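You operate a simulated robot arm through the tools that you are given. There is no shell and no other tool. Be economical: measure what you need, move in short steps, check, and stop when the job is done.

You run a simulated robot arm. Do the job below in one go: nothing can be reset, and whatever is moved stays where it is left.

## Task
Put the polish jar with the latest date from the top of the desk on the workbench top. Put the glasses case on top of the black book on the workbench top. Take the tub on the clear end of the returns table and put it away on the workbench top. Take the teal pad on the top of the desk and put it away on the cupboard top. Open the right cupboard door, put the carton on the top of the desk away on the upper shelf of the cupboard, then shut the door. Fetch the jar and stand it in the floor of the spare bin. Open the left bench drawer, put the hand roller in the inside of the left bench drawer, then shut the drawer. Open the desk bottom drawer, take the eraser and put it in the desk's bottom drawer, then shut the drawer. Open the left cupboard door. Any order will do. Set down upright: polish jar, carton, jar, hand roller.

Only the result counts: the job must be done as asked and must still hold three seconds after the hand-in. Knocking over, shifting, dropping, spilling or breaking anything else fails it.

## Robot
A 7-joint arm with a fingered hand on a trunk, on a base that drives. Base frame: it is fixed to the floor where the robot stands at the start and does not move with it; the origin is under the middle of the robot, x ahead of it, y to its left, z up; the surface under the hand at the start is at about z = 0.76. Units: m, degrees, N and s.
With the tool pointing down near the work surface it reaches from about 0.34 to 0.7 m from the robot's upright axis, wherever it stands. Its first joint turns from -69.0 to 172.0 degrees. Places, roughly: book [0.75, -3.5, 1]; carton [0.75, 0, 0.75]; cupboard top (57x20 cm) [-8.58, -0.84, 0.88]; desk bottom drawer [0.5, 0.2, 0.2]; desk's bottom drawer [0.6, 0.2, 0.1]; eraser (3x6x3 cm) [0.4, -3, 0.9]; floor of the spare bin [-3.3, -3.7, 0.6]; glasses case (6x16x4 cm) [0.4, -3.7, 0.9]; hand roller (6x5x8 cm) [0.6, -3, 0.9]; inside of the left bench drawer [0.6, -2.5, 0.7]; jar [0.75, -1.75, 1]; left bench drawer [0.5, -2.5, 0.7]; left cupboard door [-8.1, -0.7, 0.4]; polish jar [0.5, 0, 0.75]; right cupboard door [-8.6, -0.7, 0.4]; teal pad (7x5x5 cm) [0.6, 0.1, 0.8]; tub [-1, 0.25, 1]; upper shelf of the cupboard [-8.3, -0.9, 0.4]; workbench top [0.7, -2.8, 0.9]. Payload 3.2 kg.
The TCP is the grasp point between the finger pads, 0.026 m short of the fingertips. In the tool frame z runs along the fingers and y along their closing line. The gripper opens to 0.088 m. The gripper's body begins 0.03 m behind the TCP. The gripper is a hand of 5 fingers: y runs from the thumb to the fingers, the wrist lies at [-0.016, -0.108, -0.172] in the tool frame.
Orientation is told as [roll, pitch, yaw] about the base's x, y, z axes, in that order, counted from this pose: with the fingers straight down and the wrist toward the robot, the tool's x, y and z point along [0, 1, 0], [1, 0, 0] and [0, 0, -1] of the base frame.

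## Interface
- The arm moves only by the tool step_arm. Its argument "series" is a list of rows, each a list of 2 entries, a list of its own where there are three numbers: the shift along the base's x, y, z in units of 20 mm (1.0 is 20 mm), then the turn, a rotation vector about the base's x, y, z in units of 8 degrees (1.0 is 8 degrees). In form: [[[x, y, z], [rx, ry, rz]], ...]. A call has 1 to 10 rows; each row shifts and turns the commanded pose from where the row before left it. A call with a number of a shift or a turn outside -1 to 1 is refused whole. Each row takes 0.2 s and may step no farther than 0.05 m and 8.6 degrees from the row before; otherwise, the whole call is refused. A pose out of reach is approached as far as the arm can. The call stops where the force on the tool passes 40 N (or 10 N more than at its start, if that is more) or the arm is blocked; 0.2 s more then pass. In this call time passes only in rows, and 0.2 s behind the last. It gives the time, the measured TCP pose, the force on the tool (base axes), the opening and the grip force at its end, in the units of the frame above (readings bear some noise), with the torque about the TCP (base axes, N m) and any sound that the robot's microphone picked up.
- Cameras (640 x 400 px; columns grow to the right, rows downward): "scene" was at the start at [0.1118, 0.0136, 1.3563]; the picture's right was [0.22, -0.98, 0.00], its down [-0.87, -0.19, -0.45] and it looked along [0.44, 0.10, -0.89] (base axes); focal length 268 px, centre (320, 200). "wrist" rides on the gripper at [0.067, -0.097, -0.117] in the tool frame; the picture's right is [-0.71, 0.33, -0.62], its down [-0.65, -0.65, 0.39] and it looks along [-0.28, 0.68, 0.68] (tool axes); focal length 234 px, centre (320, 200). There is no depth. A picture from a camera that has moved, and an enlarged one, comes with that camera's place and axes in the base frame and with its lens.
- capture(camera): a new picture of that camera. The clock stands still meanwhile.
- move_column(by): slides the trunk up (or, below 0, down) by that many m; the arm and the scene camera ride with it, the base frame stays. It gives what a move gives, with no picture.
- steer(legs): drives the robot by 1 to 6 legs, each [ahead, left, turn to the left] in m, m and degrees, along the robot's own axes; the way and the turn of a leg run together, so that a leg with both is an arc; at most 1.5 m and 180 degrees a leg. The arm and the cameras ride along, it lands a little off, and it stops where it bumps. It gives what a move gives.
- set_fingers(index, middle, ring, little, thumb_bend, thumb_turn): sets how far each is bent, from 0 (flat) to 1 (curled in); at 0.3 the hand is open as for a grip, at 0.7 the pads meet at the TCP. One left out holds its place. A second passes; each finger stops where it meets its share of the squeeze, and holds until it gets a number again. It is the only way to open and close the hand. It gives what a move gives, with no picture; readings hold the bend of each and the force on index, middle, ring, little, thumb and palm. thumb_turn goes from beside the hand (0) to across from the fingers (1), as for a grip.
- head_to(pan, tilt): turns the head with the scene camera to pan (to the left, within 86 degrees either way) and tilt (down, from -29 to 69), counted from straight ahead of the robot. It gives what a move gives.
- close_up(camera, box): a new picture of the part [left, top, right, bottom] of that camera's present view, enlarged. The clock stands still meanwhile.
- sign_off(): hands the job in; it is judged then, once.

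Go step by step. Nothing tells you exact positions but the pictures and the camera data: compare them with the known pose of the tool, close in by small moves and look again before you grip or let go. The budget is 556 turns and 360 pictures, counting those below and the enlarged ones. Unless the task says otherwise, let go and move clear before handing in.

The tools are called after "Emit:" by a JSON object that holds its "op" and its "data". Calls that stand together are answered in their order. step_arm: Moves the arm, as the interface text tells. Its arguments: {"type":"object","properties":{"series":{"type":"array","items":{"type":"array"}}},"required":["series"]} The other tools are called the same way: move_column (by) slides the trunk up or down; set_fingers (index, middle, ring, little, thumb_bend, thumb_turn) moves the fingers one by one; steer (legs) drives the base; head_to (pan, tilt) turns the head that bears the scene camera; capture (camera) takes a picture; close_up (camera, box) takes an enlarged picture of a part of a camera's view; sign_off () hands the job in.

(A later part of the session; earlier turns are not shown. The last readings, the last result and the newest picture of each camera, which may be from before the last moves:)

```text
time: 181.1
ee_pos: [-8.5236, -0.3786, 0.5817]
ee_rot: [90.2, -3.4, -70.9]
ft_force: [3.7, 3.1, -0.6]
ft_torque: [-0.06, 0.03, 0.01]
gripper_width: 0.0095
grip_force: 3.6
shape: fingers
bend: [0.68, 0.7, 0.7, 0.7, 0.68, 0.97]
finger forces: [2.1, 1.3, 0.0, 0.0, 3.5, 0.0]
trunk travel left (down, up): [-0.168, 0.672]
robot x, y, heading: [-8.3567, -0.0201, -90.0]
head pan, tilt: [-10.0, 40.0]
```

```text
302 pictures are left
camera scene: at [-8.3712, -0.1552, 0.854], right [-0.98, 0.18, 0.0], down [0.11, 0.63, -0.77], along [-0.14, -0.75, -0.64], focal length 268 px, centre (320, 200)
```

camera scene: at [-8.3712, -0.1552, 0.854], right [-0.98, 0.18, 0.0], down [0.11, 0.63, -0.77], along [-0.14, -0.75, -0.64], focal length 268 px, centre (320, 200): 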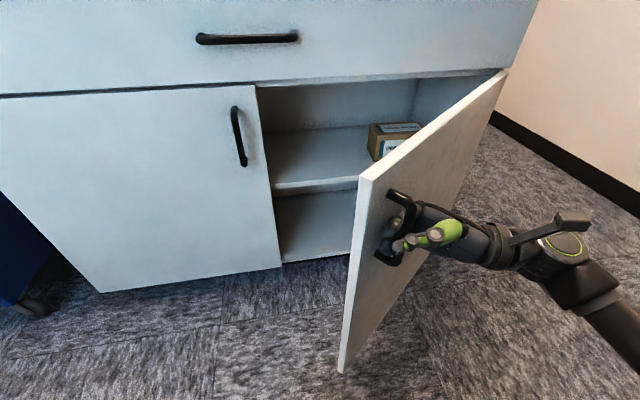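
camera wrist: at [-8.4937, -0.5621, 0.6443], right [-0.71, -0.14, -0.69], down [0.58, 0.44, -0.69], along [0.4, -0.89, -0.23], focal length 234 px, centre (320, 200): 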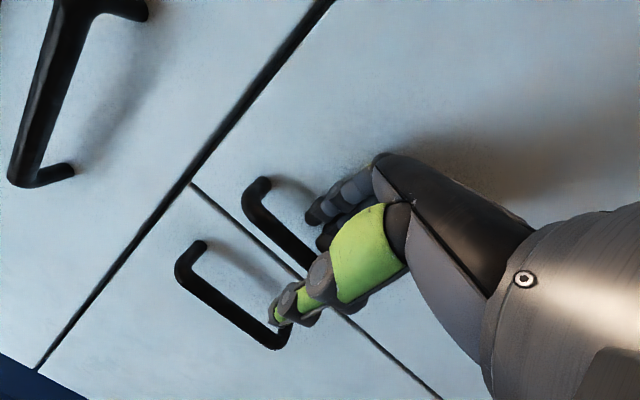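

Emit:
{"op": "step_arm", "data": {"series": [[[-0.66, 0.6, 0], [0, 0, 0.27]], [[-0.69, 0.57, 0], [0, 0, 0.27]], [[-0.71, 0.54, 0], [0, 0, 0.27]], [[-0.74, 0.51, 0], [0, 0, 0.27]], [[-0.76, 0.48, 0], [0, 0, 0.27]]]}}

Emit:
{"op": "capture", "data": {"camera": "scene"}}

```text
time: 182.3
ee_pos: [-8.5941, -0.3244, 0.5817]
ee_rot: [90.1, -3.4, -60.2]
ft_force: [2.5, 2.7, -0.4]
ft_torque: [0.03, 0.01, -0.01]
gripper_width: 0.0103
grip_force: 2.3
shape: fingers
bend: [0.68, 0.7, 0.7, 0.7, 0.67, 0.97]
finger forces: [1.9, 0.0, 0.0, 0.0, 3.1, 0.0]
trunk travel left (down, up): [-0.168, 0.672]
robot x, y, heading: [-8.3571, -0.0195, -90.4]
head pan, tilt: [-10.0, 40.0]
```

```text
301 pictures are left
camera scene: at [-8.3715, -0.1554, 0.854], right [-0.98, 0.18, 0.0], down [0.11, 0.63, -0.77], along [-0.14, -0.75, -0.64], focal length 268 px, centre (320, 200)
```

scene: 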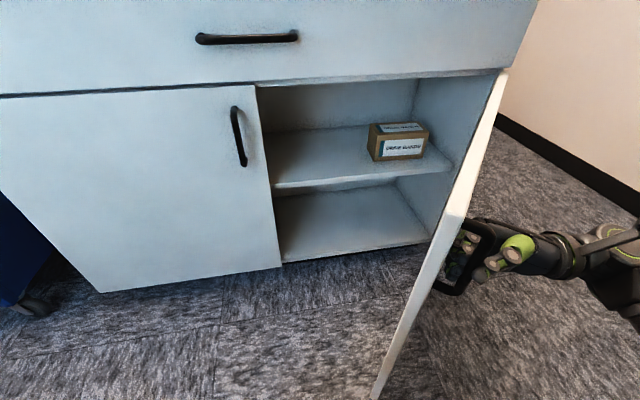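

Emit:
{"op": "step_arm", "data": {"series": [[[-0.79, 0.44, 0], [0, 0, 0.27]], [[-0.81, 0.41, 0], [0, 0, 0.27]], [[-0.83, 0.37, 0], [0, 0, 0.27]], [[-0.85, 0.33, 0], [0, 0, 0.27]], [[-0.86, 0.29, 0], [0, 0, 0.27]]]}}

Emit:
{"op": "capture", "data": {"camera": "scene"}}

```text
time: 183.5
ee_pos: [-8.6772, -0.289, 0.581]
ee_rot: [90.2, -3.4, -49.5]
ft_force: [1.6, -0.1, 0.4]
ft_torque: [-0.02, -0.01, 0.0]
gripper_width: 0.0099
grip_force: 2.2
shape: fingers
bend: [0.69, 0.69, 0.7, 0.7, 0.67, 0.97]
finger forces: [0.8, 1.1, 0.1, 0.0, 2.2, 0.0]
trunk travel left (down, up): [-0.168, 0.672]
robot x, y, heading: [-8.356, -0.0253, -90.3]
head pan, tilt: [-10.0, 40.0]
```

```text
300 pictures are left
camera scene: at [-8.3716, -0.1555, 0.8539], right [-0.98, 0.18, 0.0], down [0.11, 0.63, -0.77], along [-0.14, -0.75, -0.64], focal length 268 px, centre (320, 200)
```

scene: 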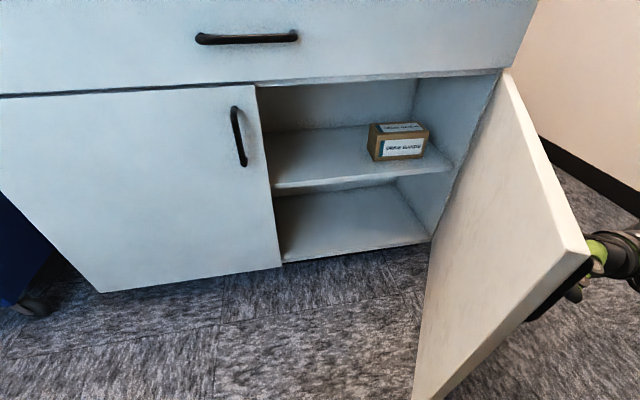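

Emit:
{"op": "head_to", "data": {"pan": -55, "tilt": 45}}

Emit:
{"op": "capture", "data": {"camera": "scene"}}

```text
time: 184.6
ee_pos: [-8.675, -0.2875, 0.5804]
ee_rot: [90.1, -3.4, -49.5]
ft_force: [-1.1, 0.5, 0.2]
ft_torque: [-0.04, 0.0, 0.01]
gripper_width: 0.01
grip_force: 1.8
shape: fingers
bend: [0.69, 0.69, 0.7, 0.7, 0.67, 0.97]
finger forces: [1.0, 1.2, 0.0, 0.0, 2.4, 0.1]
trunk travel left (down, up): [-0.168, 0.672]
robot x, y, heading: [-8.3601, -0.0215, -90.3]
head pan, tilt: [-55.0, 45.0]
```

```text
299 pictures are left
camera scene: at [-8.4234, -0.1184, 0.8467], right [-0.57, 0.82, 0.0], down [0.58, 0.4, -0.71], along [-0.58, -0.4, -0.71], focal length 268 px, centre (320, 200)
```

scene: 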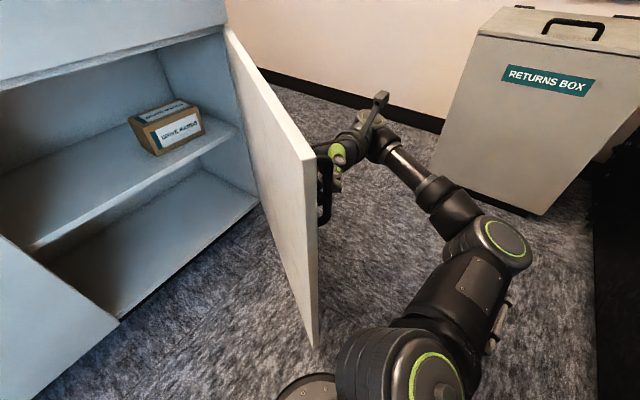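

Emit:
{"op": "step_arm", "data": {"series": [[[-0.88, 0.24, 0], [0, 0, 0.27]], [[-0.89, 0.2, 0], [0, 0, 0.27]], [[-0.9, 0.16, 0], [0, 0, 0.27]], [[-0.9, 0.12, 0], [0, 0, 0.27]], [[-0.9, 0.08, 0], [0, 0, 0.27]]]}}

Emit:
{"op": "capture", "data": {"camera": "scene"}}

```text
time: 185.8
ee_pos: [-8.6741, -0.2938, 0.5847]
ee_rot: [90.1, -3.4, -43.0]
ft_force: [-0.9, 0.8, -1.7]
ft_torque: [-0.08, 0.0, -0.03]
gripper_width: 0.0054
grip_force: 1.1
shape: fingers
bend: [0.7, 0.69, 0.7, 0.7, 0.69, 0.98]
finger forces: [0.1, 1.0, 0.1, 0.0, 1.0, 0.1]
out of reach, approached as far as the arm can: row 1, 2, 3, 4, 5
trunk travel left (down, up): [-0.168, 0.672]
robot x, y, heading: [-8.3581, -0.0227, -89.8]
head pan, tilt: [-55.0, 45.0]
```

```text
298 pictures are left
camera scene: at [-8.4235, -0.1184, 0.8466], right [-0.57, 0.82, 0.0], down [0.58, 0.4, -0.71], along [-0.58, -0.4, -0.71], focal length 268 px, centre (320, 200)
```

scene: 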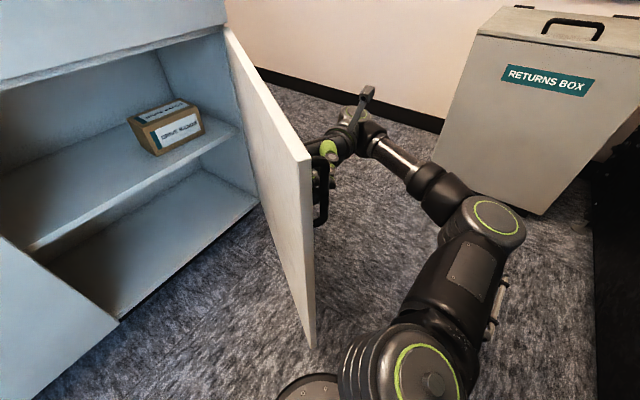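

Door is about 75° open. I release: open the thumb, and back the fingertips out from behind the bar.

Emit:
{"op": "set_fingers", "data": {"index": 0.6, "middle": 0.6, "ring": 0.6, "little": 0.6, "thumb_bend": 0.2}}

Emit:
{"op": "steer", "data": {"legs": [[0.04, -0.04, 0]]}}

Emit:
{"op": "capture", "data": {"camera": "scene"}}

Emit:
{"op": "capture", "data": {"camera": "wrist"}}

```text
time: 186.8
ee_pos: [-8.6736, -0.2943, 0.585]
ee_rot: [90.1, -3.4, -42.9]
ft_force: [-0.3, -0.6, 0.0]
ft_torque: [0.01, 0.02, -0.02]
gripper_width: 0.0626
grip_force: 0.2
shape: fingers
bend: [0.6, 0.6, 0.6, 0.6, 0.21, 0.97]
finger forces: [0.0, 0.1, 0.0, 0.0, 0.1, 0.0]
trunk travel left (down, up): [-0.168, 0.672]
robot x, y, heading: [-8.3581, -0.0228, -90.3]
head pan, tilt: [-55.0, 45.0]
```

```text
time: 187.8
ee_pos: [-8.6988, -0.3166, 0.5841]
ee_rot: [90.1, -3.4, -43.2]
ft_force: [0.3, -0.4, 0.0]
ft_torque: [0.02, 0.0, 0.02]
gripper_width: 0.0626
grip_force: 0.0
shape: fingers
bend: [0.6, 0.6, 0.6, 0.6, 0.21, 0.97]
finger forces: [0.0, 0.1, 0.0, 0.1, 0.0, 0.1]
trunk travel left (down, up): [-0.168, 0.672]
robot x, y, heading: [-8.3804, -0.047, -90.5]
head pan, tilt: [-55.0, 45.0]
stopped in leg 1: the robot was blocked; the commanded pose is now the measured one
```

```text
297 pictures are left
camera scene: at [-8.4482, -0.1413, 0.8467], right [-0.57, 0.82, 0.0], down [0.58, 0.4, -0.71], along [-0.58, -0.4, -0.71], focal length 268 px, centre (320, 200)
```

scene: 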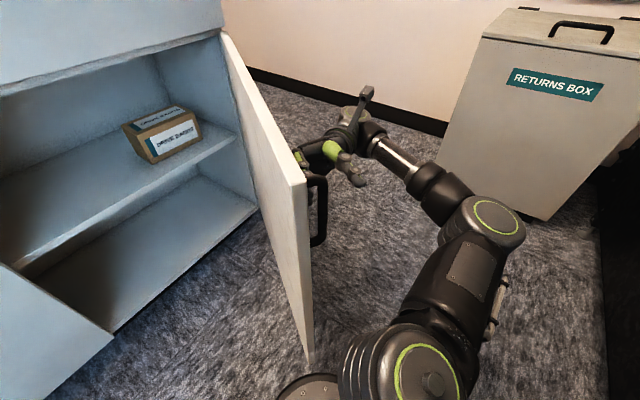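

```text
296 pictures are left
camera wrist: at [-8.8517, -0.3344, 0.6452], right [-0.15, -0.71, -0.69], down [-0.18, 0.71, -0.69], along [0.97, 0.02, -0.24], focal length 234 px, centre (320, 200)
```

wrist: 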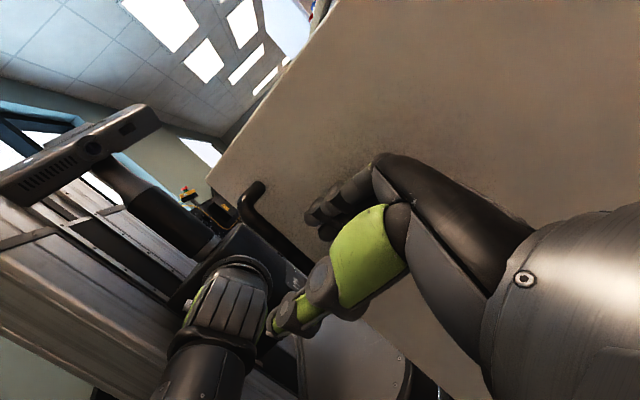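

Emit:
{"op": "step_arm", "data": {"series": [[[-0.3, -0.4, 0], [0, 0, 0]], [[-0.3, -0.4, 0], [0, 0, 0]]]}}

Emit:
{"op": "capture", "data": {"camera": "wrist"}}

```text
time: 188.4
ee_pos: [-8.7009, -0.3326, 0.5866]
ee_rot: [90.3, -3.3, -43.4]
ft_force: [0.3, 0.7, 0.2]
ft_torque: [0.04, 0.01, 0.01]
gripper_width: 0.0628
grip_force: 0.0
shape: fingers
bend: [0.6, 0.6, 0.6, 0.6, 0.21, 0.97]
finger forces: [0.1, 0.1, 0.0, 0.0, 0.0, 0.1]
out of reach, approached as far as the arm can: row 1, 2
trunk travel left (down, up): [-0.168, 0.672]
robot x, y, heading: [-8.382, -0.0456, -90.4]
head pan, tilt: [-55.0, 45.0]
```

```text
295 pictures are left
camera wrist: at [-8.8543, -0.3503, 0.6469], right [-0.16, -0.71, -0.69], down [-0.18, 0.71, -0.68], along [0.97, 0.02, -0.24], focal length 234 px, centre (320, 200)
```

wrist: 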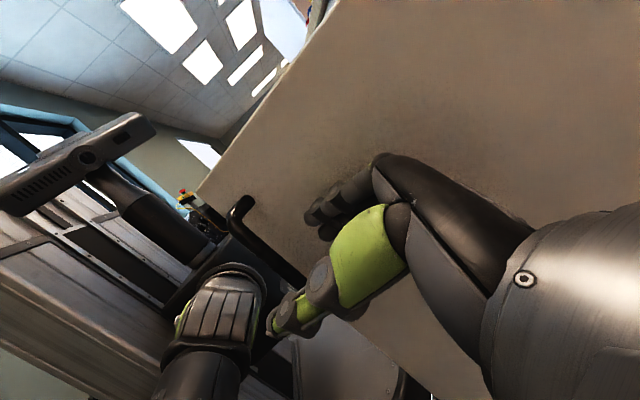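

Emit:
{"op": "step_arm", "data": {"series": [[[-0.5, 0.6, 0], [0, 0, 0]], [[-0.5, 0.6, 0], [0, 0, 0]], [[-0.3, 0.8, 0], [0, 0, 0]], [[0, 0.9, 0], [0, 0, 0]], [[0, 0.9, 0], [0, 0, 0]]]}}

Emit:
{"op": "capture", "data": {"camera": "scene"}}

```text
time: 189.6
ee_pos: [-8.6901, -0.2805, 0.5898]
ee_rot: [90.2, -3.3, -43.1]
ft_force: [-6.4, -3.1, 0.5]
ft_torque: [-0.03, 0.06, -0.12]
gripper_width: 0.0628
grip_force: 2.7
shape: fingers
bend: [0.6, 0.61, 0.61, 0.6, 0.21, 0.97]
finger forces: [1.5, 3.1, 1.9, 0.0, 0.0, 0.1]
out of reach, approached as far as the arm can: row 1, 2, 3, 4, 5
trunk travel left (down, up): [-0.168, 0.672]
robot x, y, heading: [-8.3786, -0.0471, -90.3]
head pan, tilt: [-55.0, 45.0]
```

```text
294 pictures are left
camera scene: at [-8.4487, -0.1415, 0.8466], right [-0.57, 0.82, 0.0], down [0.58, 0.4, -0.71], along [-0.58, -0.4, -0.71], focal length 268 px, centre (320, 200)
```

scene: 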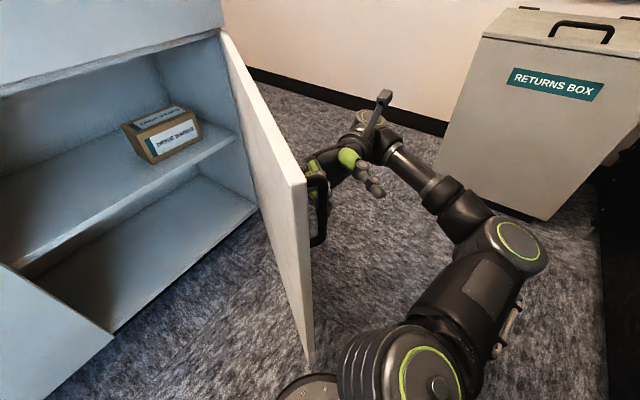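

The fingertips re-hooked. I retreat along the fingers again, then rise above the door with the trunk.

Emit:
{"op": "step_arm", "data": {"series": [[[-0.2, -0.9, 0], [0, 0, 0]], [[-0.2, -0.9, 0], [0, 0, 0]], [[-0.2, -0.6, 0], [0, 0, 0]], [[-0.3, -0.4, 0], [0, 0, 0]]]}}

Emit:
{"op": "capture", "data": {"camera": "wrist"}}

```text
time: 190.6
ee_pos: [-8.7008, -0.3367, 0.59]
ee_rot: [90.2, -3.4, -43.4]
ft_force: [-0.9, 0.2, 0.3]
ft_torque: [-0.01, -0.02, 0.01]
gripper_width: 0.0627
grip_force: 0.1
shape: fingers
bend: [0.6, 0.6, 0.6, 0.6, 0.21, 0.97]
finger forces: [0.0, 0.0, 0.1, 0.0, 0.0, 0.0]
out of reach, approached as far as the arm can: row 4
trunk travel left (down, up): [-0.168, 0.672]
robot x, y, heading: [-8.3844, -0.0425, -90.6]
head pan, tilt: [-55.0, 45.0]
```

```text
293 pictures are left
camera wrist: at [-8.8548, -0.3542, 0.6508], right [-0.16, -0.71, -0.69], down [-0.18, 0.71, -0.68], along [0.97, 0.02, -0.24], focal length 234 px, centre (320, 200)
```

wrist: 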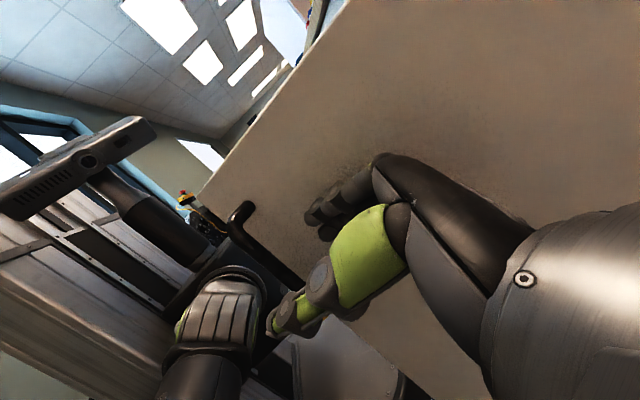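

Emit:
{"op": "move_column", "data": {"by": 0.3}}

Emit:
{"op": "capture", "data": {"camera": "scene"}}

```text
time: 193.6
ee_pos: [-8.7019, -0.337, 0.8892]
ee_rot: [90.2, -3.4, -43.4]
ft_force: [-0.7, 0.1, 0.2]
ft_torque: [-0.03, 0.01, 0.04]
gripper_width: 0.0627
grip_force: 0.1
shape: fingers
bend: [0.6, 0.6, 0.6, 0.6, 0.21, 0.97]
finger forces: [0.1, 0.0, 0.0, 0.1, 0.0, 0.0]
trunk travel left (down, up): [-0.468, 0.372]
robot x, y, heading: [-8.3836, -0.0469, -90.5]
head pan, tilt: [-55.0, 45.0]
```

```text
292 pictures are left
camera scene: at [-8.4483, -0.1413, 1.1466], right [-0.57, 0.82, 0.0], down [0.58, 0.4, -0.71], along [-0.58, -0.4, -0.71], focal length 268 px, centre (320, 200)
```

scene: 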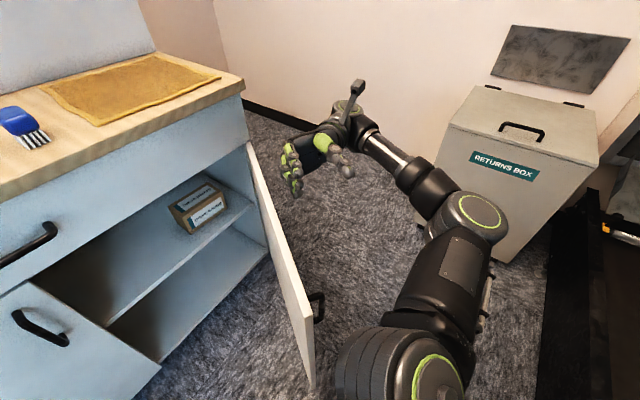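

The right door stands open. Now I raise the trunk and bring the hand back to the default downward pose.

Emit:
{"op": "move_column", "data": {"by": 0.2}}

Emit:
{"op": "step_arm", "data": {"series": [[[0.9, -0.3, 0], [0, 0, -0.8]], [[0.9, -0.3, 0], [0, 0, -0.8]], [[0.9, -0.3, 0], [0, 0, -0.8]], [[0.9, -0.3, 0], [0, 0, -0.8]], [[0.9, -0.3, 0], [0, 0, -0.8]], [[0.9, -0.3, 0], [0, 0, -0.8]], [[0.9, -0.3, 0], [0, 0, -0.8]], [[0.9, 0, 0], [0, 0, 0]], [[0.9, 0, 0], [0, 0, 0]]]}}

Emit:
{"op": "step_arm", "data": {"series": [[[0, 0, 0], [0, 0.9, 0]], [[0, 0, 0], [0, 0.9, 0]], [[0, 0, 0], [0, 0.9, 0]], [[0, 0, 0], [0, 0.9, 0]], [[0, 0, 0], [0, 0.9, 0]], [[0, 0, 0], [0, 0.9, 0]]]}}

Emit:
{"op": "head_to", "data": {"pan": -10, "tilt": 50}}

Emit:
{"op": "capture", "data": {"camera": "scene"}}

```text
time: 195.8
ee_pos: [-8.702, -0.3363, 1.0905]
ee_rot: [90.2, -3.3, -43.5]
ft_force: [0.5, -0.6, 0.4]
ft_torque: [-0.01, 0.02, 0.02]
gripper_width: 0.0627
grip_force: 0.0
shape: fingers
bend: [0.6, 0.6, 0.6, 0.6, 0.21, 0.97]
finger forces: [0.1, 0.1, 0.1, 0.0, 0.0, 0.1]
trunk travel left (down, up): [-0.668, 0.172]
robot x, y, heading: [-8.3782, -0.0461, -90.2]
head pan, tilt: [-55.0, 45.0]
```

```text
time: 197.8
ee_pos: [-8.5395, -0.3799, 1.0888]
ee_rot: [90.2, -3.3, -88.2]
ft_force: [0.2, -0.1, 0.0]
ft_torque: [-0.02, 0.01, -0.02]
gripper_width: 0.0628
grip_force: 0.0
shape: fingers
bend: [0.6, 0.6, 0.6, 0.6, 0.21, 0.97]
finger forces: [0.0, 0.0, 0.1, 0.0, 0.0, 0.0]
trunk travel left (down, up): [-0.668, 0.172]
robot x, y, heading: [-8.3795, -0.0437, -90.1]
head pan, tilt: [-55.0, 45.0]
```

```text
time: 199.2
ee_pos: [-8.5383, -0.3801, 1.09]
ee_rot: [47.0, -1.2, -86.4]
ft_force: [-0.4, 0.3, -0.9]
ft_torque: [-0.02, -0.02, 0.0]
gripper_width: 0.0629
grip_force: 0.1
shape: fingers
bend: [0.6, 0.6, 0.6, 0.6, 0.21, 0.97]
finger forces: [0.0, 0.0, 0.1, 0.0, 0.0, 0.0]
trunk travel left (down, up): [-0.668, 0.172]
robot x, y, heading: [-8.3814, -0.0445, -90.4]
head pan, tilt: [-55.0, 45.0]
```

```text
time: 200.3
ee_pos: [-8.538, -0.3788, 1.0909]
ee_rot: [47.1, -1.3, -86.4]
ft_force: [-0.6, 0.1, -0.6]
ft_torque: [0.02, -0.01, 0.0]
gripper_width: 0.0628
grip_force: 0.1
shape: fingers
bend: [0.6, 0.6, 0.6, 0.6, 0.21, 0.97]
finger forces: [0.0, 0.1, 0.0, 0.0, 0.0, 0.0]
trunk travel left (down, up): [-0.668, 0.172]
robot x, y, heading: [-8.3817, -0.0468, -90.1]
head pan, tilt: [-10.0, 50.0]
```

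```text
291 pictures are left
camera scene: at [-8.3952, -0.1708, 1.3398], right [-0.98, 0.18, 0.0], down [0.14, 0.75, -0.64], along [-0.12, -0.63, -0.77], focal length 268 px, centre (320, 200)
```

scene: 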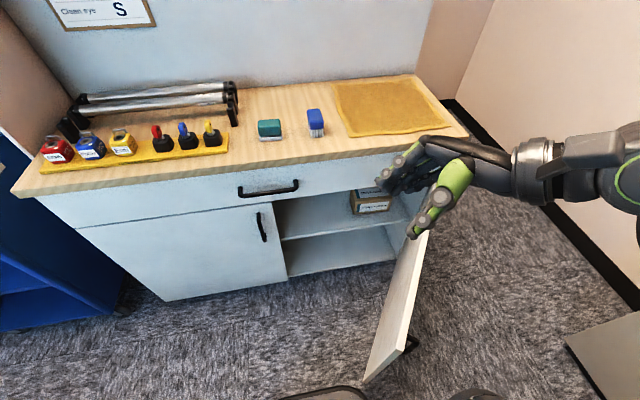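

Emit:
{"op": "step_arm", "data": {"series": [[[0, 0, 0], [0, 0.97, 0]], [[0, 0, 0], [0, 0.97, 0]], [[0, 0, 0], [0, 0.97, 0]], [[0, 0, 0], [0, 0.97, 0]], [[0, 0, 0], [0, 0.97, 0]], [[0, 0, 0], [0, 0.97, 0]]]}}

Emit:
{"op": "set_fingers", "data": {"index": 0.3, "middle": 0.3, "ring": 0.3, "little": 0.3, "thumb_bend": 0.3}}

Emit:
{"op": "capture", "data": {"camera": "scene"}}

```text
time: 201.7
ee_pos: [-8.5398, -0.3793, 1.0908]
ee_rot: [0.5, 1.8, -86.8]
ft_force: [0.3, 0.7, 0.8]
ft_torque: [0.04, 0.01, 0.0]
gripper_width: 0.0627
grip_force: 0.0
shape: fingers
bend: [0.6, 0.6, 0.6, 0.6, 0.21, 0.97]
finger forces: [0.0, 0.1, 0.0, 0.0, 0.1, 0.0]
trunk travel left (down, up): [-0.668, 0.172]
robot x, y, heading: [-8.3821, -0.0435, -90.3]
head pan, tilt: [-10.0, 50.0]
```

```text
time: 202.7
ee_pos: [-8.5403, -0.378, 1.0908]
ee_rot: [0.6, 1.8, -86.7]
ft_force: [-0.2, -0.2, -1.4]
ft_torque: [0.03, 0.03, -0.04]
gripper_width: 0.088
grip_force: 0.0
shape: fingers
bend: [0.3, 0.3, 0.3, 0.3, 0.3, 0.97]
finger forces: [0.0, 0.1, 0.1, 0.1, 0.0, 0.0]
trunk travel left (down, up): [-0.668, 0.172]
robot x, y, heading: [-8.383, -0.0434, -90.6]
head pan, tilt: [-10.0, 50.0]
```

```text
290 pictures are left
camera scene: at [-8.3951, -0.1708, 1.3398], right [-0.98, 0.18, 0.0], down [0.14, 0.75, -0.64], along [-0.12, -0.63, -0.77], focal length 268 px, centre (320, 200)
```

scene: 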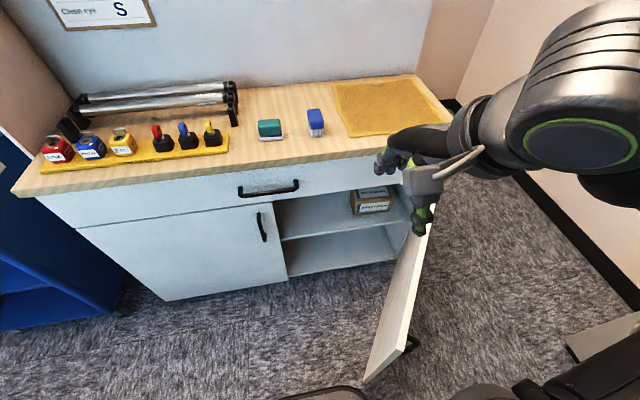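

Now drive back toward the desk in stages.

Emit:
{"op": "steer", "data": {"legs": [[0, 0, 90.3], [1.48, 0, 0], [1.48, 0, 0], [0, 0, -90], [1.2, 0, 0], [1.2, 0, 0]]}}

```text
time: 203.5
ee_pos: [-8.5333, -0.3804, 1.0899]
ee_rot: [0.5, 1.8, -85.8]
ft_force: [0.0, -0.5, 0.0]
ft_torque: [-0.01, 0.01, 0.01]
gripper_width: 0.0879
grip_force: 0.1
shape: fingers
bend: [0.3, 0.3, 0.3, 0.3, 0.3, 0.97]
finger forces: [0.0, 0.0, 0.1, 0.0, 0.0, 0.0]
trunk travel left (down, up): [-0.668, 0.172]
robot x, y, heading: [-8.3842, -0.0494, -89.3]
head pan, tilt: [-10.0, 50.0]
stopped in leg 1: the robot was blocked; the commanded pose is now the measured one
```

Emit:
{"op": "steer", "data": {"legs": [[0, 0.2, 0]]}}

```text
time: 205.1
ee_pos: [-8.3354, -0.3778, 1.0908]
ee_rot: [0.5, 1.8, -85.9]
ft_force: [0.2, 0.4, 0.8]
ft_torque: [0.0, 0.0, -0.01]
gripper_width: 0.088
grip_force: 0.0
shape: fingers
bend: [0.3, 0.3, 0.3, 0.3, 0.3, 0.97]
finger forces: [0.0, 0.1, 0.1, 0.0, 0.0, 0.0]
trunk travel left (down, up): [-0.668, 0.172]
robot x, y, heading: [-8.1844, -0.0408, -89.5]
head pan, tilt: [-10.0, 50.0]
```

Emit:
{"op": "steer", "data": {"legs": [[0, 0, 89.5], [1.4, 0, 0], [1.38, 0, 0], [0, 0, -90], [1.2, 0, 0], [1.2, 0, 0]]}}

```text
time: 237.9
ee_pos: [-5.5375, -2.7942, 1.0907]
ee_rot: [0.6, 1.9, -86.2]
ft_force: [-0.9, 0.4, 0.0]
ft_torque: [0.03, -0.02, -0.01]
gripper_width: 0.0878
grip_force: 0.1
shape: fingers
bend: [0.3, 0.3, 0.3, 0.3, 0.3, 0.97]
finger forces: [0.0, 0.0, 0.0, 0.0, 0.0, 0.1]
trunk travel left (down, up): [-0.668, 0.172]
robot x, y, heading: [-5.3814, -2.4603, -89.9]
head pan, tilt: [-10.0, 50.0]
```

Emit:
{"op": "steer", "data": {"legs": [[0, 0, 34.3], [1.38, 0, 0], [0, 0, 18.9], [0.94, 0, 0], [0.93, 0, 0], [0, 0, 36.7]]}}

```text
time: 258.3
ee_pos: [-2.7961, -4.9671, 1.0902]
ee_rot: [0.5, 1.8, 1.5]
ft_force: [0.5, -0.5, -0.4]
ft_torque: [-0.01, -0.01, 0.0]
gripper_width: 0.0882
grip_force: 0.1
shape: fingers
bend: [0.3, 0.3, 0.3, 0.3, 0.3, 0.97]
finger forces: [0.1, 0.1, 0.0, 0.0, 0.0, 0.0]
trunk travel left (down, up): [-0.668, 0.172]
robot x, y, heading: [-3.1205, -4.7989, -2.1]
head pan, tilt: [-10.0, 50.0]
```

Emit:
{"op": "steer", "data": {"legs": [[0, 0, 6.2], [1.12, 0, 0], [0, 0, 38.2], [1.22, 0, 0], [0, 0, 11.3], [1.46, 0, 0]]}}

```text
time: 279.8
ee_pos: [0.1286, -2.5972, 1.0909]
ee_rot: [0.6, 1.8, 55.9]
ft_force: [0.2, 0.6, 0.2]
ft_torque: [0.02, 0.01, 0.02]
gripper_width: 0.0877
grip_force: 0.0
shape: fingers
bend: [0.3, 0.3, 0.3, 0.3, 0.3, 0.97]
finger forces: [0.0, 0.1, 0.1, 0.1, 0.1, 0.1]
trunk travel left (down, up): [-0.668, 0.172]
robot x, y, heading: [-0.1975, -2.7668, 52.2]
head pan, tilt: [-10.0, 50.0]
```

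At the workbench now; I turn to face it and look at its items closely.

Emit:
{"op": "steer", "data": {"legs": [[0, 0, -52.2]]}}

Emit:
{"op": "head_to", "data": {"pan": 30, "tilt": 40}}

Emit:
{"op": "capture", "data": {"camera": "scene"}}

Emit:
{"op": "head_to", "data": {"pan": -30, "tilt": 40}}

Emit:
{"op": "capture", "data": {"camera": "scene"}}

```text
time: 282.5
ee_pos: [0.1326, -2.9226, 1.0907]
ee_rot: [0.5, 1.9, 3.4]
ft_force: [-0.5, -0.1, 0.4]
ft_torque: [0.04, 0.0, 0.0]
gripper_width: 0.0881
grip_force: 0.1
shape: fingers
bend: [0.3, 0.3, 0.3, 0.3, 0.3, 0.97]
finger forces: [0.0, 0.0, 0.0, 0.0, 0.0, 0.0]
trunk travel left (down, up): [-0.668, 0.172]
robot x, y, heading: [-0.199, -2.7639, -0.3]
head pan, tilt: [-10.0, 50.0]
```

```text
time: 283.6
ee_pos: [0.1336, -2.9232, 1.0896]
ee_rot: [0.6, 1.9, 3.4]
ft_force: [0.1, 0.4, -0.2]
ft_torque: [-0.02, -0.02, -0.02]
gripper_width: 0.0883
grip_force: 0.1
shape: fingers
bend: [0.3, 0.3, 0.3, 0.3, 0.3, 0.97]
finger forces: [0.0, 0.0, 0.0, 0.0, 0.0, 0.1]
trunk travel left (down, up): [-0.668, 0.172]
robot x, y, heading: [-0.201, -2.7617, -0.3]
head pan, tilt: [30.0, 40.0]
```

```text
289 pictures are left
camera scene: at [-0.0755, -2.7234, 1.3539], right [0.49, -0.87, 0.0], down [-0.56, -0.32, -0.77], along [0.67, 0.38, -0.64], focal length 268 px, centre (320, 200)
```

scene: 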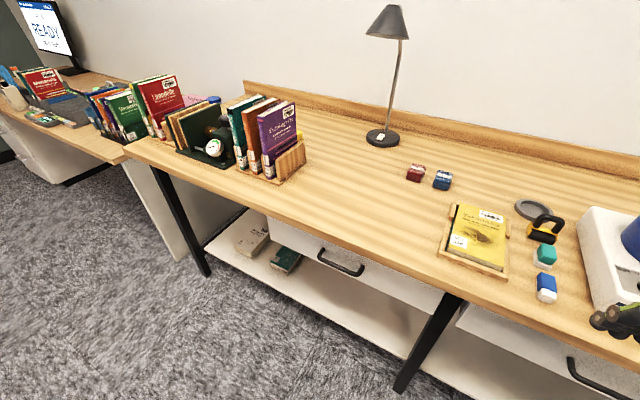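

```text
time: 284.9
ee_pos: [0.1337, -2.9234, 1.0908]
ee_rot: [0.5, 1.8, 3.4]
ft_force: [0.3, -0.3, 0.4]
ft_torque: [0.04, 0.02, -0.01]
gripper_width: 0.0879
grip_force: 0.1
shape: fingers
bend: [0.3, 0.3, 0.3, 0.3, 0.3, 0.97]
finger forces: [0.0, 0.0, 0.0, 0.0, 0.0, 0.0]
trunk travel left (down, up): [-0.668, 0.172]
robot x, y, heading: [-0.1998, -2.7676, -0.4]
head pan, tilt: [-30.0, 40.0]
```

```text
288 pictures are left
camera scene: at [-0.076, -2.8082, 1.3539], right [-0.5, -0.86, 0.0], down [-0.56, 0.32, -0.77], along [0.66, -0.39, -0.64], focal length 268 px, centre (320, 200)
```

scene: 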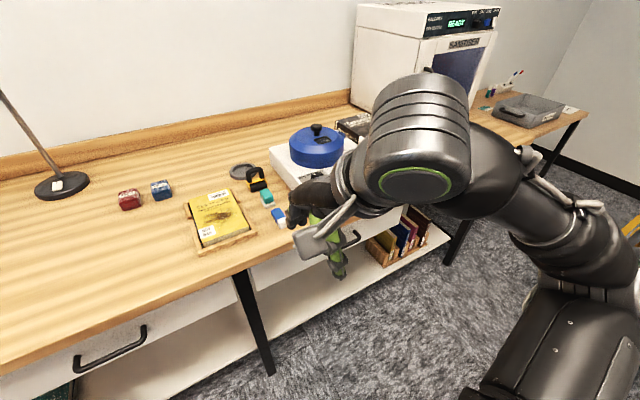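

Emit:
{"op": "close_up", "data": {"camera": "scene", "box": [180, 140, 400, 280]}}

Emit:
{"op": "head_to", "data": {"pan": 5, "tilt": 50}}

Emit:
{"op": "capture", "data": {"camera": "scene"}}

```text
2.86 times, centred on (290, 210) of scene
camera zoom: at [-0.076, -2.8082, 1.3539], right [-0.5, -0.86, 0.0], down [-0.56, 0.32, -0.77], along [0.66, -0.39, -0.64], focal length 765 px, centre (406, 171)
```

zoom: 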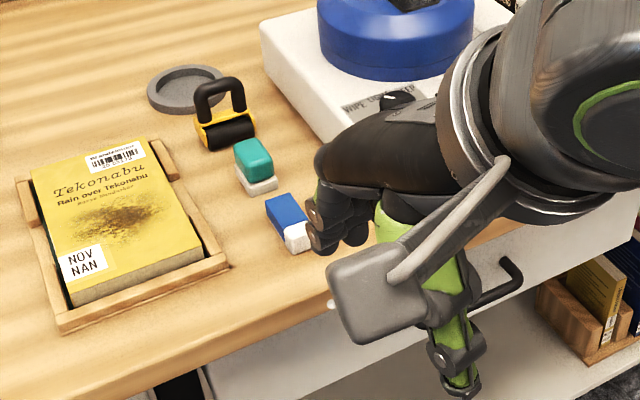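

```text
time: 285.9
ee_pos: [0.1332, -2.9237, 1.0903]
ee_rot: [0.5, 1.9, 3.4]
ft_force: [-1.0, 0.0, -0.4]
ft_torque: [0.02, -0.01, -0.03]
gripper_width: 0.0879
grip_force: 0.0
shape: fingers
bend: [0.3, 0.3, 0.3, 0.3, 0.3, 0.97]
finger forces: [0.1, 0.0, 0.1, 0.0, 0.0, 0.0]
trunk travel left (down, up): [-0.668, 0.172]
robot x, y, heading: [-0.1997, -2.7662, -0.1]
head pan, tilt: [5.0, 50.0]
```

```text
286 pictures are left
camera scene: at [-0.0726, -2.7592, 1.3398], right [0.08, -1.0, 0.0], down [-0.76, -0.06, -0.64], along [0.64, 0.05, -0.77], focal length 268 px, centre (320, 200)
```

scene: 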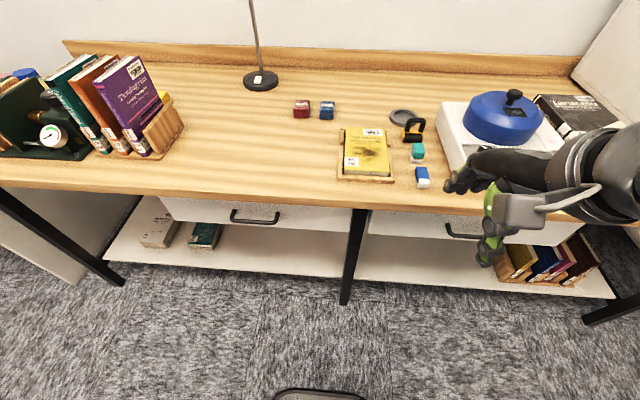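

The hand roller (yellow/black with arch handle), eraser (blue/white), and left drawer handle are visible. I move left in front of the left drawer and lower the trunk.

Emit:
{"op": "steer", "data": {"legs": [[0, 0.36, 0]]}}

Emit:
{"op": "move_column", "data": {"by": -0.3}}

Emit:
{"op": "head_to", "data": {"pan": 0, "tilt": 40}}

Emit:
{"op": "capture", "data": {"camera": "scene"}}

```text
time: 288.2
ee_pos: [0.1351, -2.5579, 1.0905]
ee_rot: [0.6, 1.8, 3.7]
ft_force: [-0.3, 0.4, -0.5]
ft_torque: [-0.04, 0.0, -0.01]
gripper_width: 0.0879
grip_force: 0.2
shape: fingers
bend: [0.3, 0.3, 0.3, 0.3, 0.3, 0.97]
finger forces: [0.0, 0.0, 0.0, 0.0, 0.0, 0.1]
trunk travel left (down, up): [-0.668, 0.172]
robot x, y, heading: [-0.1969, -2.4036, 0.2]
head pan, tilt: [5.0, 50.0]
```

```text
time: 291.2
ee_pos: [0.1338, -2.5582, 0.7917]
ee_rot: [0.6, 1.9, 3.7]
ft_force: [0.5, 0.8, 0.6]
ft_torque: [0.0, 0.02, 0.04]
gripper_width: 0.0884
grip_force: 0.1
shape: fingers
bend: [0.3, 0.3, 0.3, 0.3, 0.3, 0.97]
finger forces: [0.0, 0.0, 0.0, 0.0, 0.0, 0.0]
trunk travel left (down, up): [-0.368, 0.472]
robot x, y, heading: [-0.2009, -2.4043, -0.1]
head pan, tilt: [5.0, 50.0]
```

```text
time: 291.9
ee_pos: [0.1356, -2.5579, 0.7908]
ee_rot: [0.5, 1.8, 3.7]
ft_force: [-0.3, -0.3, 0.5]
ft_torque: [-0.03, 0.0, 0.0]
gripper_width: 0.088
grip_force: 0.0
shape: fingers
bend: [0.3, 0.3, 0.3, 0.3, 0.3, 0.97]
finger forces: [0.1, 0.0, 0.1, 0.0, 0.1, 0.1]
trunk travel left (down, up): [-0.368, 0.472]
robot x, y, heading: [-0.1974, -2.4009, -0.2]
head pan, tilt: [0.0, 40.0]
```

```text
285 pictures are left
camera scene: at [-0.0635, -2.4011, 1.0539], right [0.0, -1.0, 0.0], down [-0.64, 0.0, -0.77], along [0.77, 0.0, -0.64], focal length 268 px, centre (320, 200)
```

scene: 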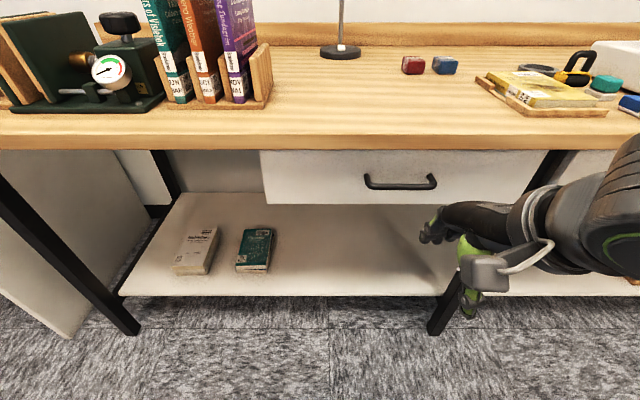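

Handle bar at about (0.321, -2.545, 0.769), slightly under the bench overhang. I'll pitch the hand forward so it can pinch the bar from the front.

Emit:
{"op": "step_arm", "data": {"series": [[[0, 0, 0], [0, -0.94, 0]], [[0, 0, 0], [0, -0.94, 0]], [[0, 0, 0], [0, -0.94, 0]], [[0, 0, 0], [0, -0.94, 0]], [[0, 0, 0], [0, -0.94, 0]], [[0, 0, 0], [0, -0.94, 0]], [[0, 0, 0], [0, -0.94, 0]], [[0, 0, 0], [0, -0.94, 0]], [[0, 0, 0], [0, -0.94, 0]], [[0, 0, 0], [0, -0.94, 0]]]}}

Emit:
{"op": "capture", "data": {"camera": "scene"}}

```text
time: 294.1
ee_pos: [0.2405, -2.5904, 0.935]
ee_rot: [-11.8, -72.9, 13.0]
ft_force: [-0.4, 0.5, -0.3]
ft_torque: [-0.01, 0.01, 0.01]
gripper_width: 0.0878
grip_force: 0.1
shape: fingers
bend: [0.3, 0.3, 0.3, 0.3, 0.3, 0.97]
finger forces: [0.0, 0.0, 0.0, 0.0, 0.0, 0.0]
out of reach, approached as far as the arm can: row 3, 4, 5, 6, 7, 8, 9, 10
trunk travel left (down, up): [-0.368, 0.472]
robot x, y, heading: [-0.199, -2.3973, -0.1]
head pan, tilt: [0.0, 40.0]
```

```text
284 pictures are left
camera scene: at [-0.0634, -2.4012, 1.0539], right [0.0, -1.0, 0.0], down [-0.64, 0.0, -0.77], along [0.77, 0.0, -0.64], focal length 268 px, centre (320, 200)
```

scene: 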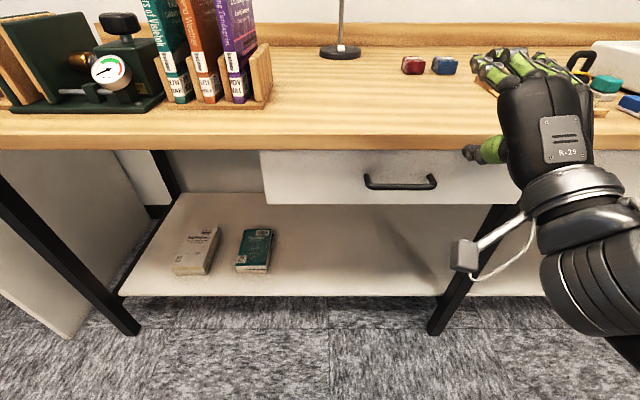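

The pose is reached but higher; back off a little and lower the trunk.

Emit:
{"op": "steer", "data": {"legs": [[-0.1, 0, 0]]}}

Emit:
{"op": "move_column", "data": {"by": -0.165}}

Emit:
{"op": "capture", "data": {"camera": "scene"}}

Emit:
{"op": "capture", "data": {"camera": "wrist"}}

```text
time: 295.3
ee_pos: [0.1404, -2.5882, 0.9369]
ee_rot: [-11.7, -72.8, 12.9]
ft_force: [-0.3, -0.1, -0.7]
ft_torque: [0.02, -0.01, -0.05]
gripper_width: 0.0881
grip_force: 0.1
shape: fingers
bend: [0.3, 0.3, 0.3, 0.3, 0.3, 0.97]
finger forces: [0.1, 0.1, 0.0, 0.0, 0.0, 0.0]
trunk travel left (down, up): [-0.368, 0.472]
robot x, y, heading: [-0.2961, -2.3988, 0.1]
head pan, tilt: [0.0, 40.0]
```

```text
time: 297.2
ee_pos: [0.1414, -2.5891, 0.7709]
ee_rot: [-11.8, -72.8, 12.9]
ft_force: [-0.7, 0.2, -0.6]
ft_torque: [0.0, 0.02, 0.03]
gripper_width: 0.0878
grip_force: 0.0
shape: fingers
bend: [0.3, 0.3, 0.3, 0.3, 0.3, 0.97]
finger forces: [0.1, 0.0, 0.0, 0.1, 0.0, 0.1]
trunk travel left (down, up): [-0.203, 0.637]
robot x, y, heading: [-0.2985, -2.401, 0.2]
head pan, tilt: [0.0, 40.0]
```

```text
283 pictures are left
camera scene: at [-0.1624, -2.4009, 0.889], right [0.0, -1.0, 0.0], down [-0.64, 0.0, -0.77], along [0.77, 0.0, -0.64], focal length 268 px, centre (320, 200)
```

scene: 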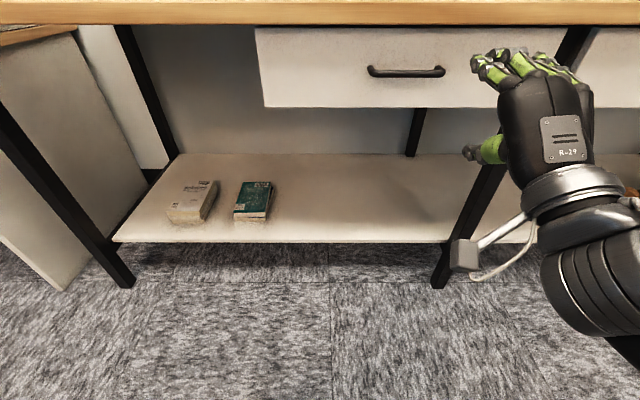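

```text
282 pictures are left
camera wrist: at [-0.0002, -2.5317, 0.707], right [-0.48, -0.69, 0.54], down [0.2, -0.69, -0.7], along [0.85, -0.23, 0.47], focal length 234 px, centre (320, 200)
```

wrist: 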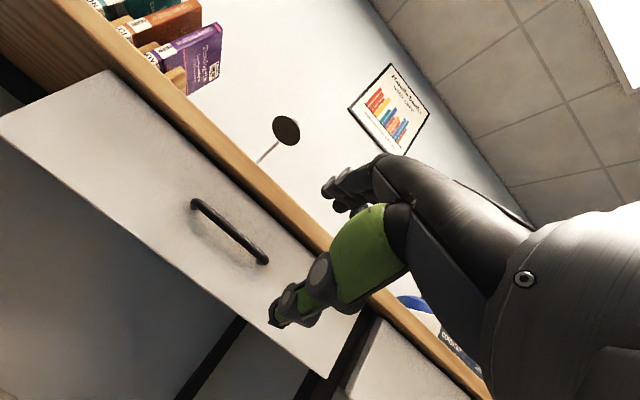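

Emit:
{"op": "steer", "data": {"legs": [[0.13, 0.045, 0]]}}

Emit:
{"op": "capture", "data": {"camera": "wrist"}}

Emit:
{"op": "capture", "data": {"camera": "scene"}}

```text
time: 298.5
ee_pos: [0.2702, -2.5462, 0.7697]
ee_rot: [-11.7, -73.0, 12.8]
ft_force: [0.0, 0.0, -0.7]
ft_torque: [0.03, -0.03, 0.01]
gripper_width: 0.0878
grip_force: 0.1
shape: fingers
bend: [0.3, 0.3, 0.3, 0.3, 0.3, 0.97]
finger forces: [0.1, 0.0, 0.0, 0.1, 0.0, 0.0]
trunk travel left (down, up): [-0.203, 0.637]
robot x, y, heading: [-0.1669, -2.3546, 0.1]
head pan, tilt: [0.0, 40.0]
```

```text
281 pictures are left
camera wrist: at [0.1289, -2.4883, 0.7069], right [-0.48, -0.69, 0.54], down [0.2, -0.69, -0.7], along [0.85, -0.23, 0.47], focal length 234 px, centre (320, 200)
```

wrist: 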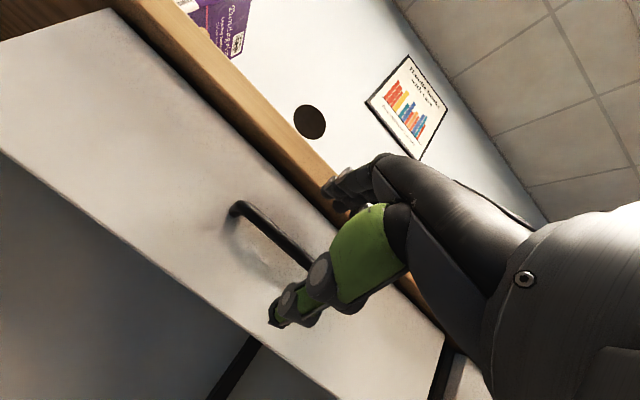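

```text
280 pictures are left
camera scene: at [-0.0328, -2.357, 0.8889], right [0.0, -1.0, 0.0], down [-0.64, 0.0, -0.77], along [0.77, 0.0, -0.64], focal length 268 px, centre (320, 200)
```

scene: 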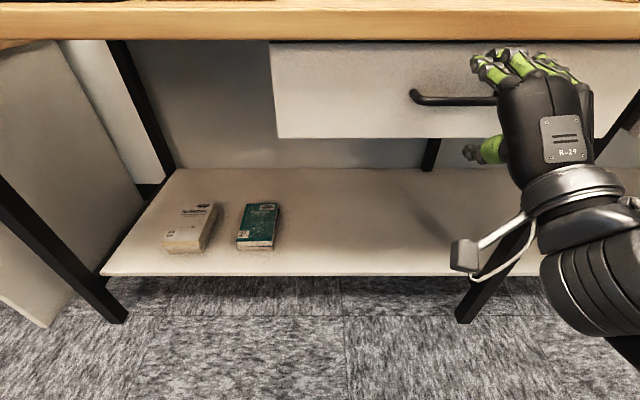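

Emit:
{"op": "set_fingers", "data": {"index": 0.5, "middle": 0.5, "ring": 0.5, "little": 0.5, "thumb_bend": 0.4}}

Emit:
{"op": "steer", "data": {"legs": [[0.05, 0, 0]]}}

Emit:
{"op": "capture", "data": {"camera": "wrist"}}

```text
time: 299.5
ee_pos: [0.2696, -2.5458, 0.7705]
ee_rot: [-11.8, -72.9, 12.8]
ft_force: [-0.1, -0.3, 1.0]
ft_torque: [0.02, 0.01, 0.0]
gripper_width: 0.0571
grip_force: 0.2
shape: fingers
bend: [0.5, 0.5, 0.5, 0.5, 0.4, 0.97]
finger forces: [0.0, 0.0, 0.1, 0.1, 0.0, 0.0]
trunk travel left (down, up): [-0.203, 0.637]
robot x, y, heading: [-0.1712, -2.3577, -0.2]
head pan, tilt: [0.0, 40.0]
```

```text
time: 300.4
ee_pos: [0.3192, -2.5446, 0.7713]
ee_rot: [-12.1, -73.1, 13.2]
ft_force: [-10.8, 1.1, 2.7]
ft_torque: [-0.03, -0.31, -0.1]
gripper_width: 0.0568
grip_force: 5.8
shape: fingers
bend: [0.5, 0.51, 0.5, 0.5, 0.4, 0.97]
finger forces: [0.1, 11.3, 0.0, 0.0, 0.1, 0.1]
trunk travel left (down, up): [-0.203, 0.637]
robot x, y, heading: [-0.1156, -2.3589, -0.1]
head pan, tilt: [0.0, 40.0]
```

```text
279 pictures are left
camera wrist: at [0.1779, -2.4878, 0.7079], right [-0.49, -0.69, 0.54], down [0.21, -0.69, -0.7], along [0.85, -0.23, 0.48], focal length 234 px, centre (320, 200)
```

wrist: 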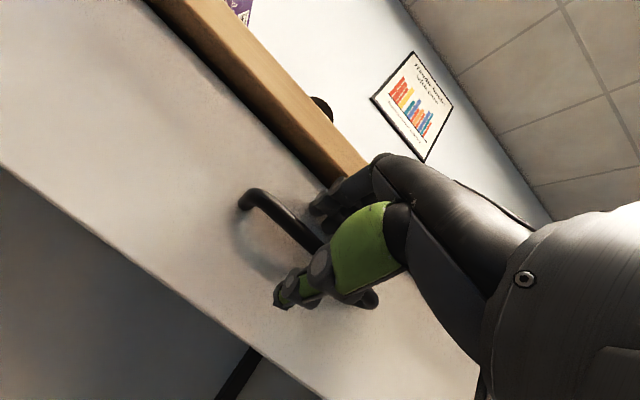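

Slight contact with the drawer face; the bar lies between fingers and thumb. Close and pull by backing the base.

Emit:
{"op": "set_fingers", "data": {"index": 0.72, "middle": 0.72, "ring": 0.72, "little": 0.72, "thumb_bend": 0.72}}

Emit:
{"op": "steer", "data": {"legs": [[-0.1, 0, 0]]}}

Emit:
{"op": "capture", "data": {"camera": "scene"}}

```text
time: 301.4
ee_pos: [0.3206, -2.5461, 0.7694]
ee_rot: [-11.6, -72.9, 12.7]
ft_force: [-5.8, -1.5, -13.3]
ft_torque: [-0.11, 0.05, 0.01]
gripper_width: 0.0113
grip_force: 7.0
shape: fingers
bend: [0.72, 0.72, 0.72, 0.72, 0.62, 0.97]
finger forces: [0.0, 0.0, 0.1, 0.0, 14.0, 0.0]
trunk travel left (down, up): [-0.203, 0.637]
robot x, y, heading: [-0.1177, -2.3591, -0.1]
head pan, tilt: [0.0, 40.0]
```

```text
time: 302.6
ee_pos: [0.2213, -2.5447, 0.7717]
ee_rot: [-12.0, -73.0, 13.1]
ft_force: [-0.2, -0.4, -0.2]
ft_torque: [0.02, 0.01, 0.0]
gripper_width: 0.0001
grip_force: 0.0
shape: fingers
bend: [0.72, 0.72, 0.72, 0.72, 0.71, 0.97]
finger forces: [0.0, 0.1, 0.0, 0.1, 0.1, 0.0]
trunk travel left (down, up): [-0.203, 0.637]
robot x, y, heading: [-0.2201, -2.3557, 0.1]
head pan, tilt: [0.0, 40.0]
```

```text
278 pictures are left
camera scene: at [-0.0828, -2.3567, 0.8889], right [0.0, -1.0, 0.0], down [-0.64, 0.0, -0.77], along [0.77, 0.0, -0.64], focal length 268 px, centre (320, 200)
```

scene: 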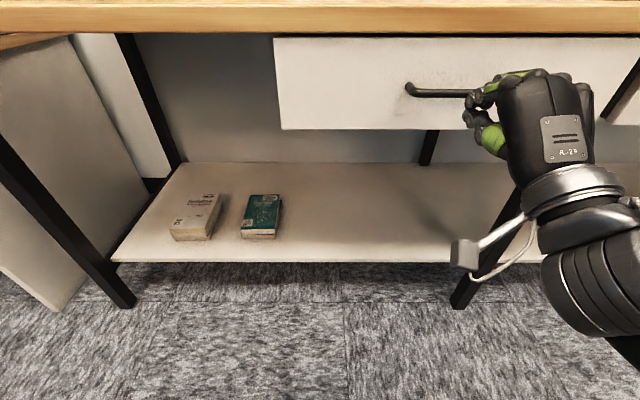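

The grip slipped off: the bar was lower than the finger pads. I lower by 12 mm, point the fingers more downward so they hook behind the bar, and retry.

Emit:
{"op": "set_fingers", "data": {"index": 0.45, "middle": 0.45, "ring": 0.45, "little": 0.45, "thumb_bend": 0.35}}

Emit:
{"op": "step_arm", "data": {"series": [[[0, 0, -0.3], [0, 0.9, 0]], [[0, 0, -0.3], [0, 0.9, 0]], [[0, 0, 0], [0, 0.6, 0]]]}}

Emit:
{"op": "capture", "data": {"camera": "wrist"}}

```text
time: 303.6
ee_pos: [0.2193, -2.5431, 0.7706]
ee_rot: [-12.0, -73.0, 13.1]
ft_force: [0.1, -0.2, 0.0]
ft_torque: [0.03, 0.03, -0.01]
gripper_width: 0.0669
grip_force: 0.1
shape: fingers
bend: [0.45, 0.45, 0.45, 0.45, 0.35, 0.97]
finger forces: [0.1, 0.0, 0.0, 0.0, 0.0, 0.0]
trunk travel left (down, up): [-0.203, 0.637]
robot x, y, heading: [-0.2189, -2.3545, 0.3]
head pan, tilt: [0.0, 40.0]
```

```text
time: 304.4
ee_pos: [0.2202, -2.5447, 0.7591]
ee_rot: [-4.6, -53.9, 6.5]
ft_force: [-0.1, 0.3, 0.6]
ft_torque: [0.01, -0.01, -0.01]
gripper_width: 0.0668
grip_force: 0.1
shape: fingers
bend: [0.45, 0.45, 0.45, 0.45, 0.35, 0.97]
finger forces: [0.1, 0.0, 0.1, 0.0, 0.0, 0.0]
trunk travel left (down, up): [-0.203, 0.637]
robot x, y, heading: [-0.2179, -2.3542, 0.2]
head pan, tilt: [0.0, 40.0]
```

```text
277 pictures are left
camera wrist: at [0.0662, -2.4876, 0.7453], right [-0.28, -0.69, 0.67], down [-0.04, -0.69, -0.73], along [0.96, -0.23, 0.16], focal length 234 px, centre (320, 200)
```

wrist: 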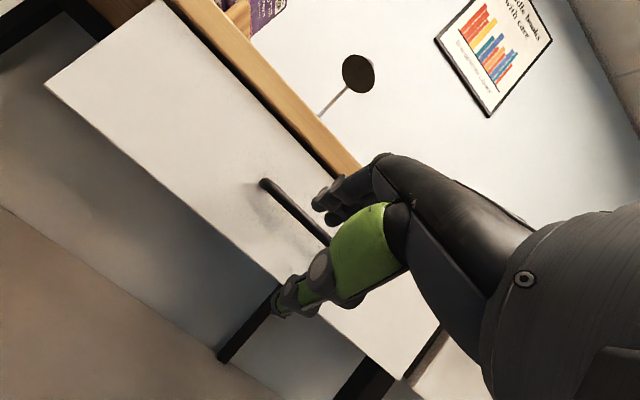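

Emit:
{"op": "step_arm", "data": {"series": [[[0, 0, 0.6], [0, 0, 0]]]}}

Emit:
{"op": "steer", "data": {"legs": [[0.093, 0, 0]]}}

Emit:
{"op": "capture", "data": {"camera": "wrist"}}

```text
time: 304.8
ee_pos: [0.221, -2.544, 0.7709]
ee_rot: [-4.7, -54.0, 6.6]
ft_force: [0.1, 0.2, 0.5]
ft_torque: [0.0, 0.0, -0.01]
gripper_width: 0.067
grip_force: 0.0
shape: fingers
bend: [0.45, 0.45, 0.45, 0.45, 0.35, 0.97]
finger forces: [0.0, 0.1, 0.0, 0.1, 0.0, 0.0]
trunk travel left (down, up): [-0.203, 0.637]
robot x, y, heading: [-0.2178, -2.3549, 0.1]
head pan, tilt: [0.0, 40.0]
```

```text
time: 305.9
ee_pos: [0.312, -2.5421, 0.773]
ee_rot: [-4.7, -54.2, 6.6]
ft_force: [-13.0, 0.4, 2.0]
ft_torque: [-0.04, -0.26, -0.19]
gripper_width: 0.0668
grip_force: 5.9
shape: fingers
bend: [0.45, 0.48, 0.48, 0.45, 0.35, 0.97]
finger forces: [0.0, 7.1, 4.4, 0.0, 0.0, 0.0]
trunk travel left (down, up): [-0.203, 0.637]
robot x, y, heading: [-0.123, -2.3531, 0.2]
head pan, tilt: [0.0, 40.0]
```

```text
276 pictures are left
camera wrist: at [0.1581, -2.486, 0.7584], right [-0.28, -0.69, 0.67], down [-0.03, -0.69, -0.73], along [0.96, -0.23, 0.17], focal length 234 px, centre (320, 200)
```

wrist: 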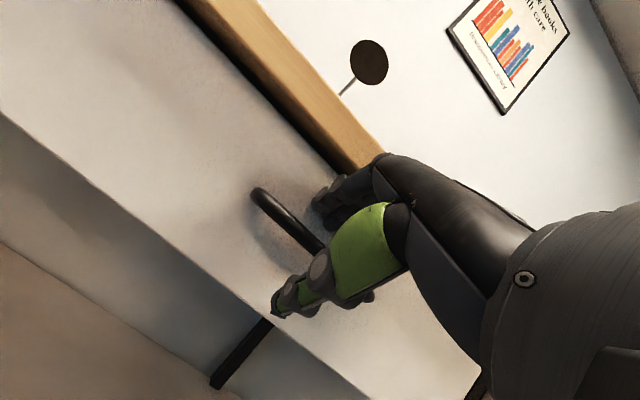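

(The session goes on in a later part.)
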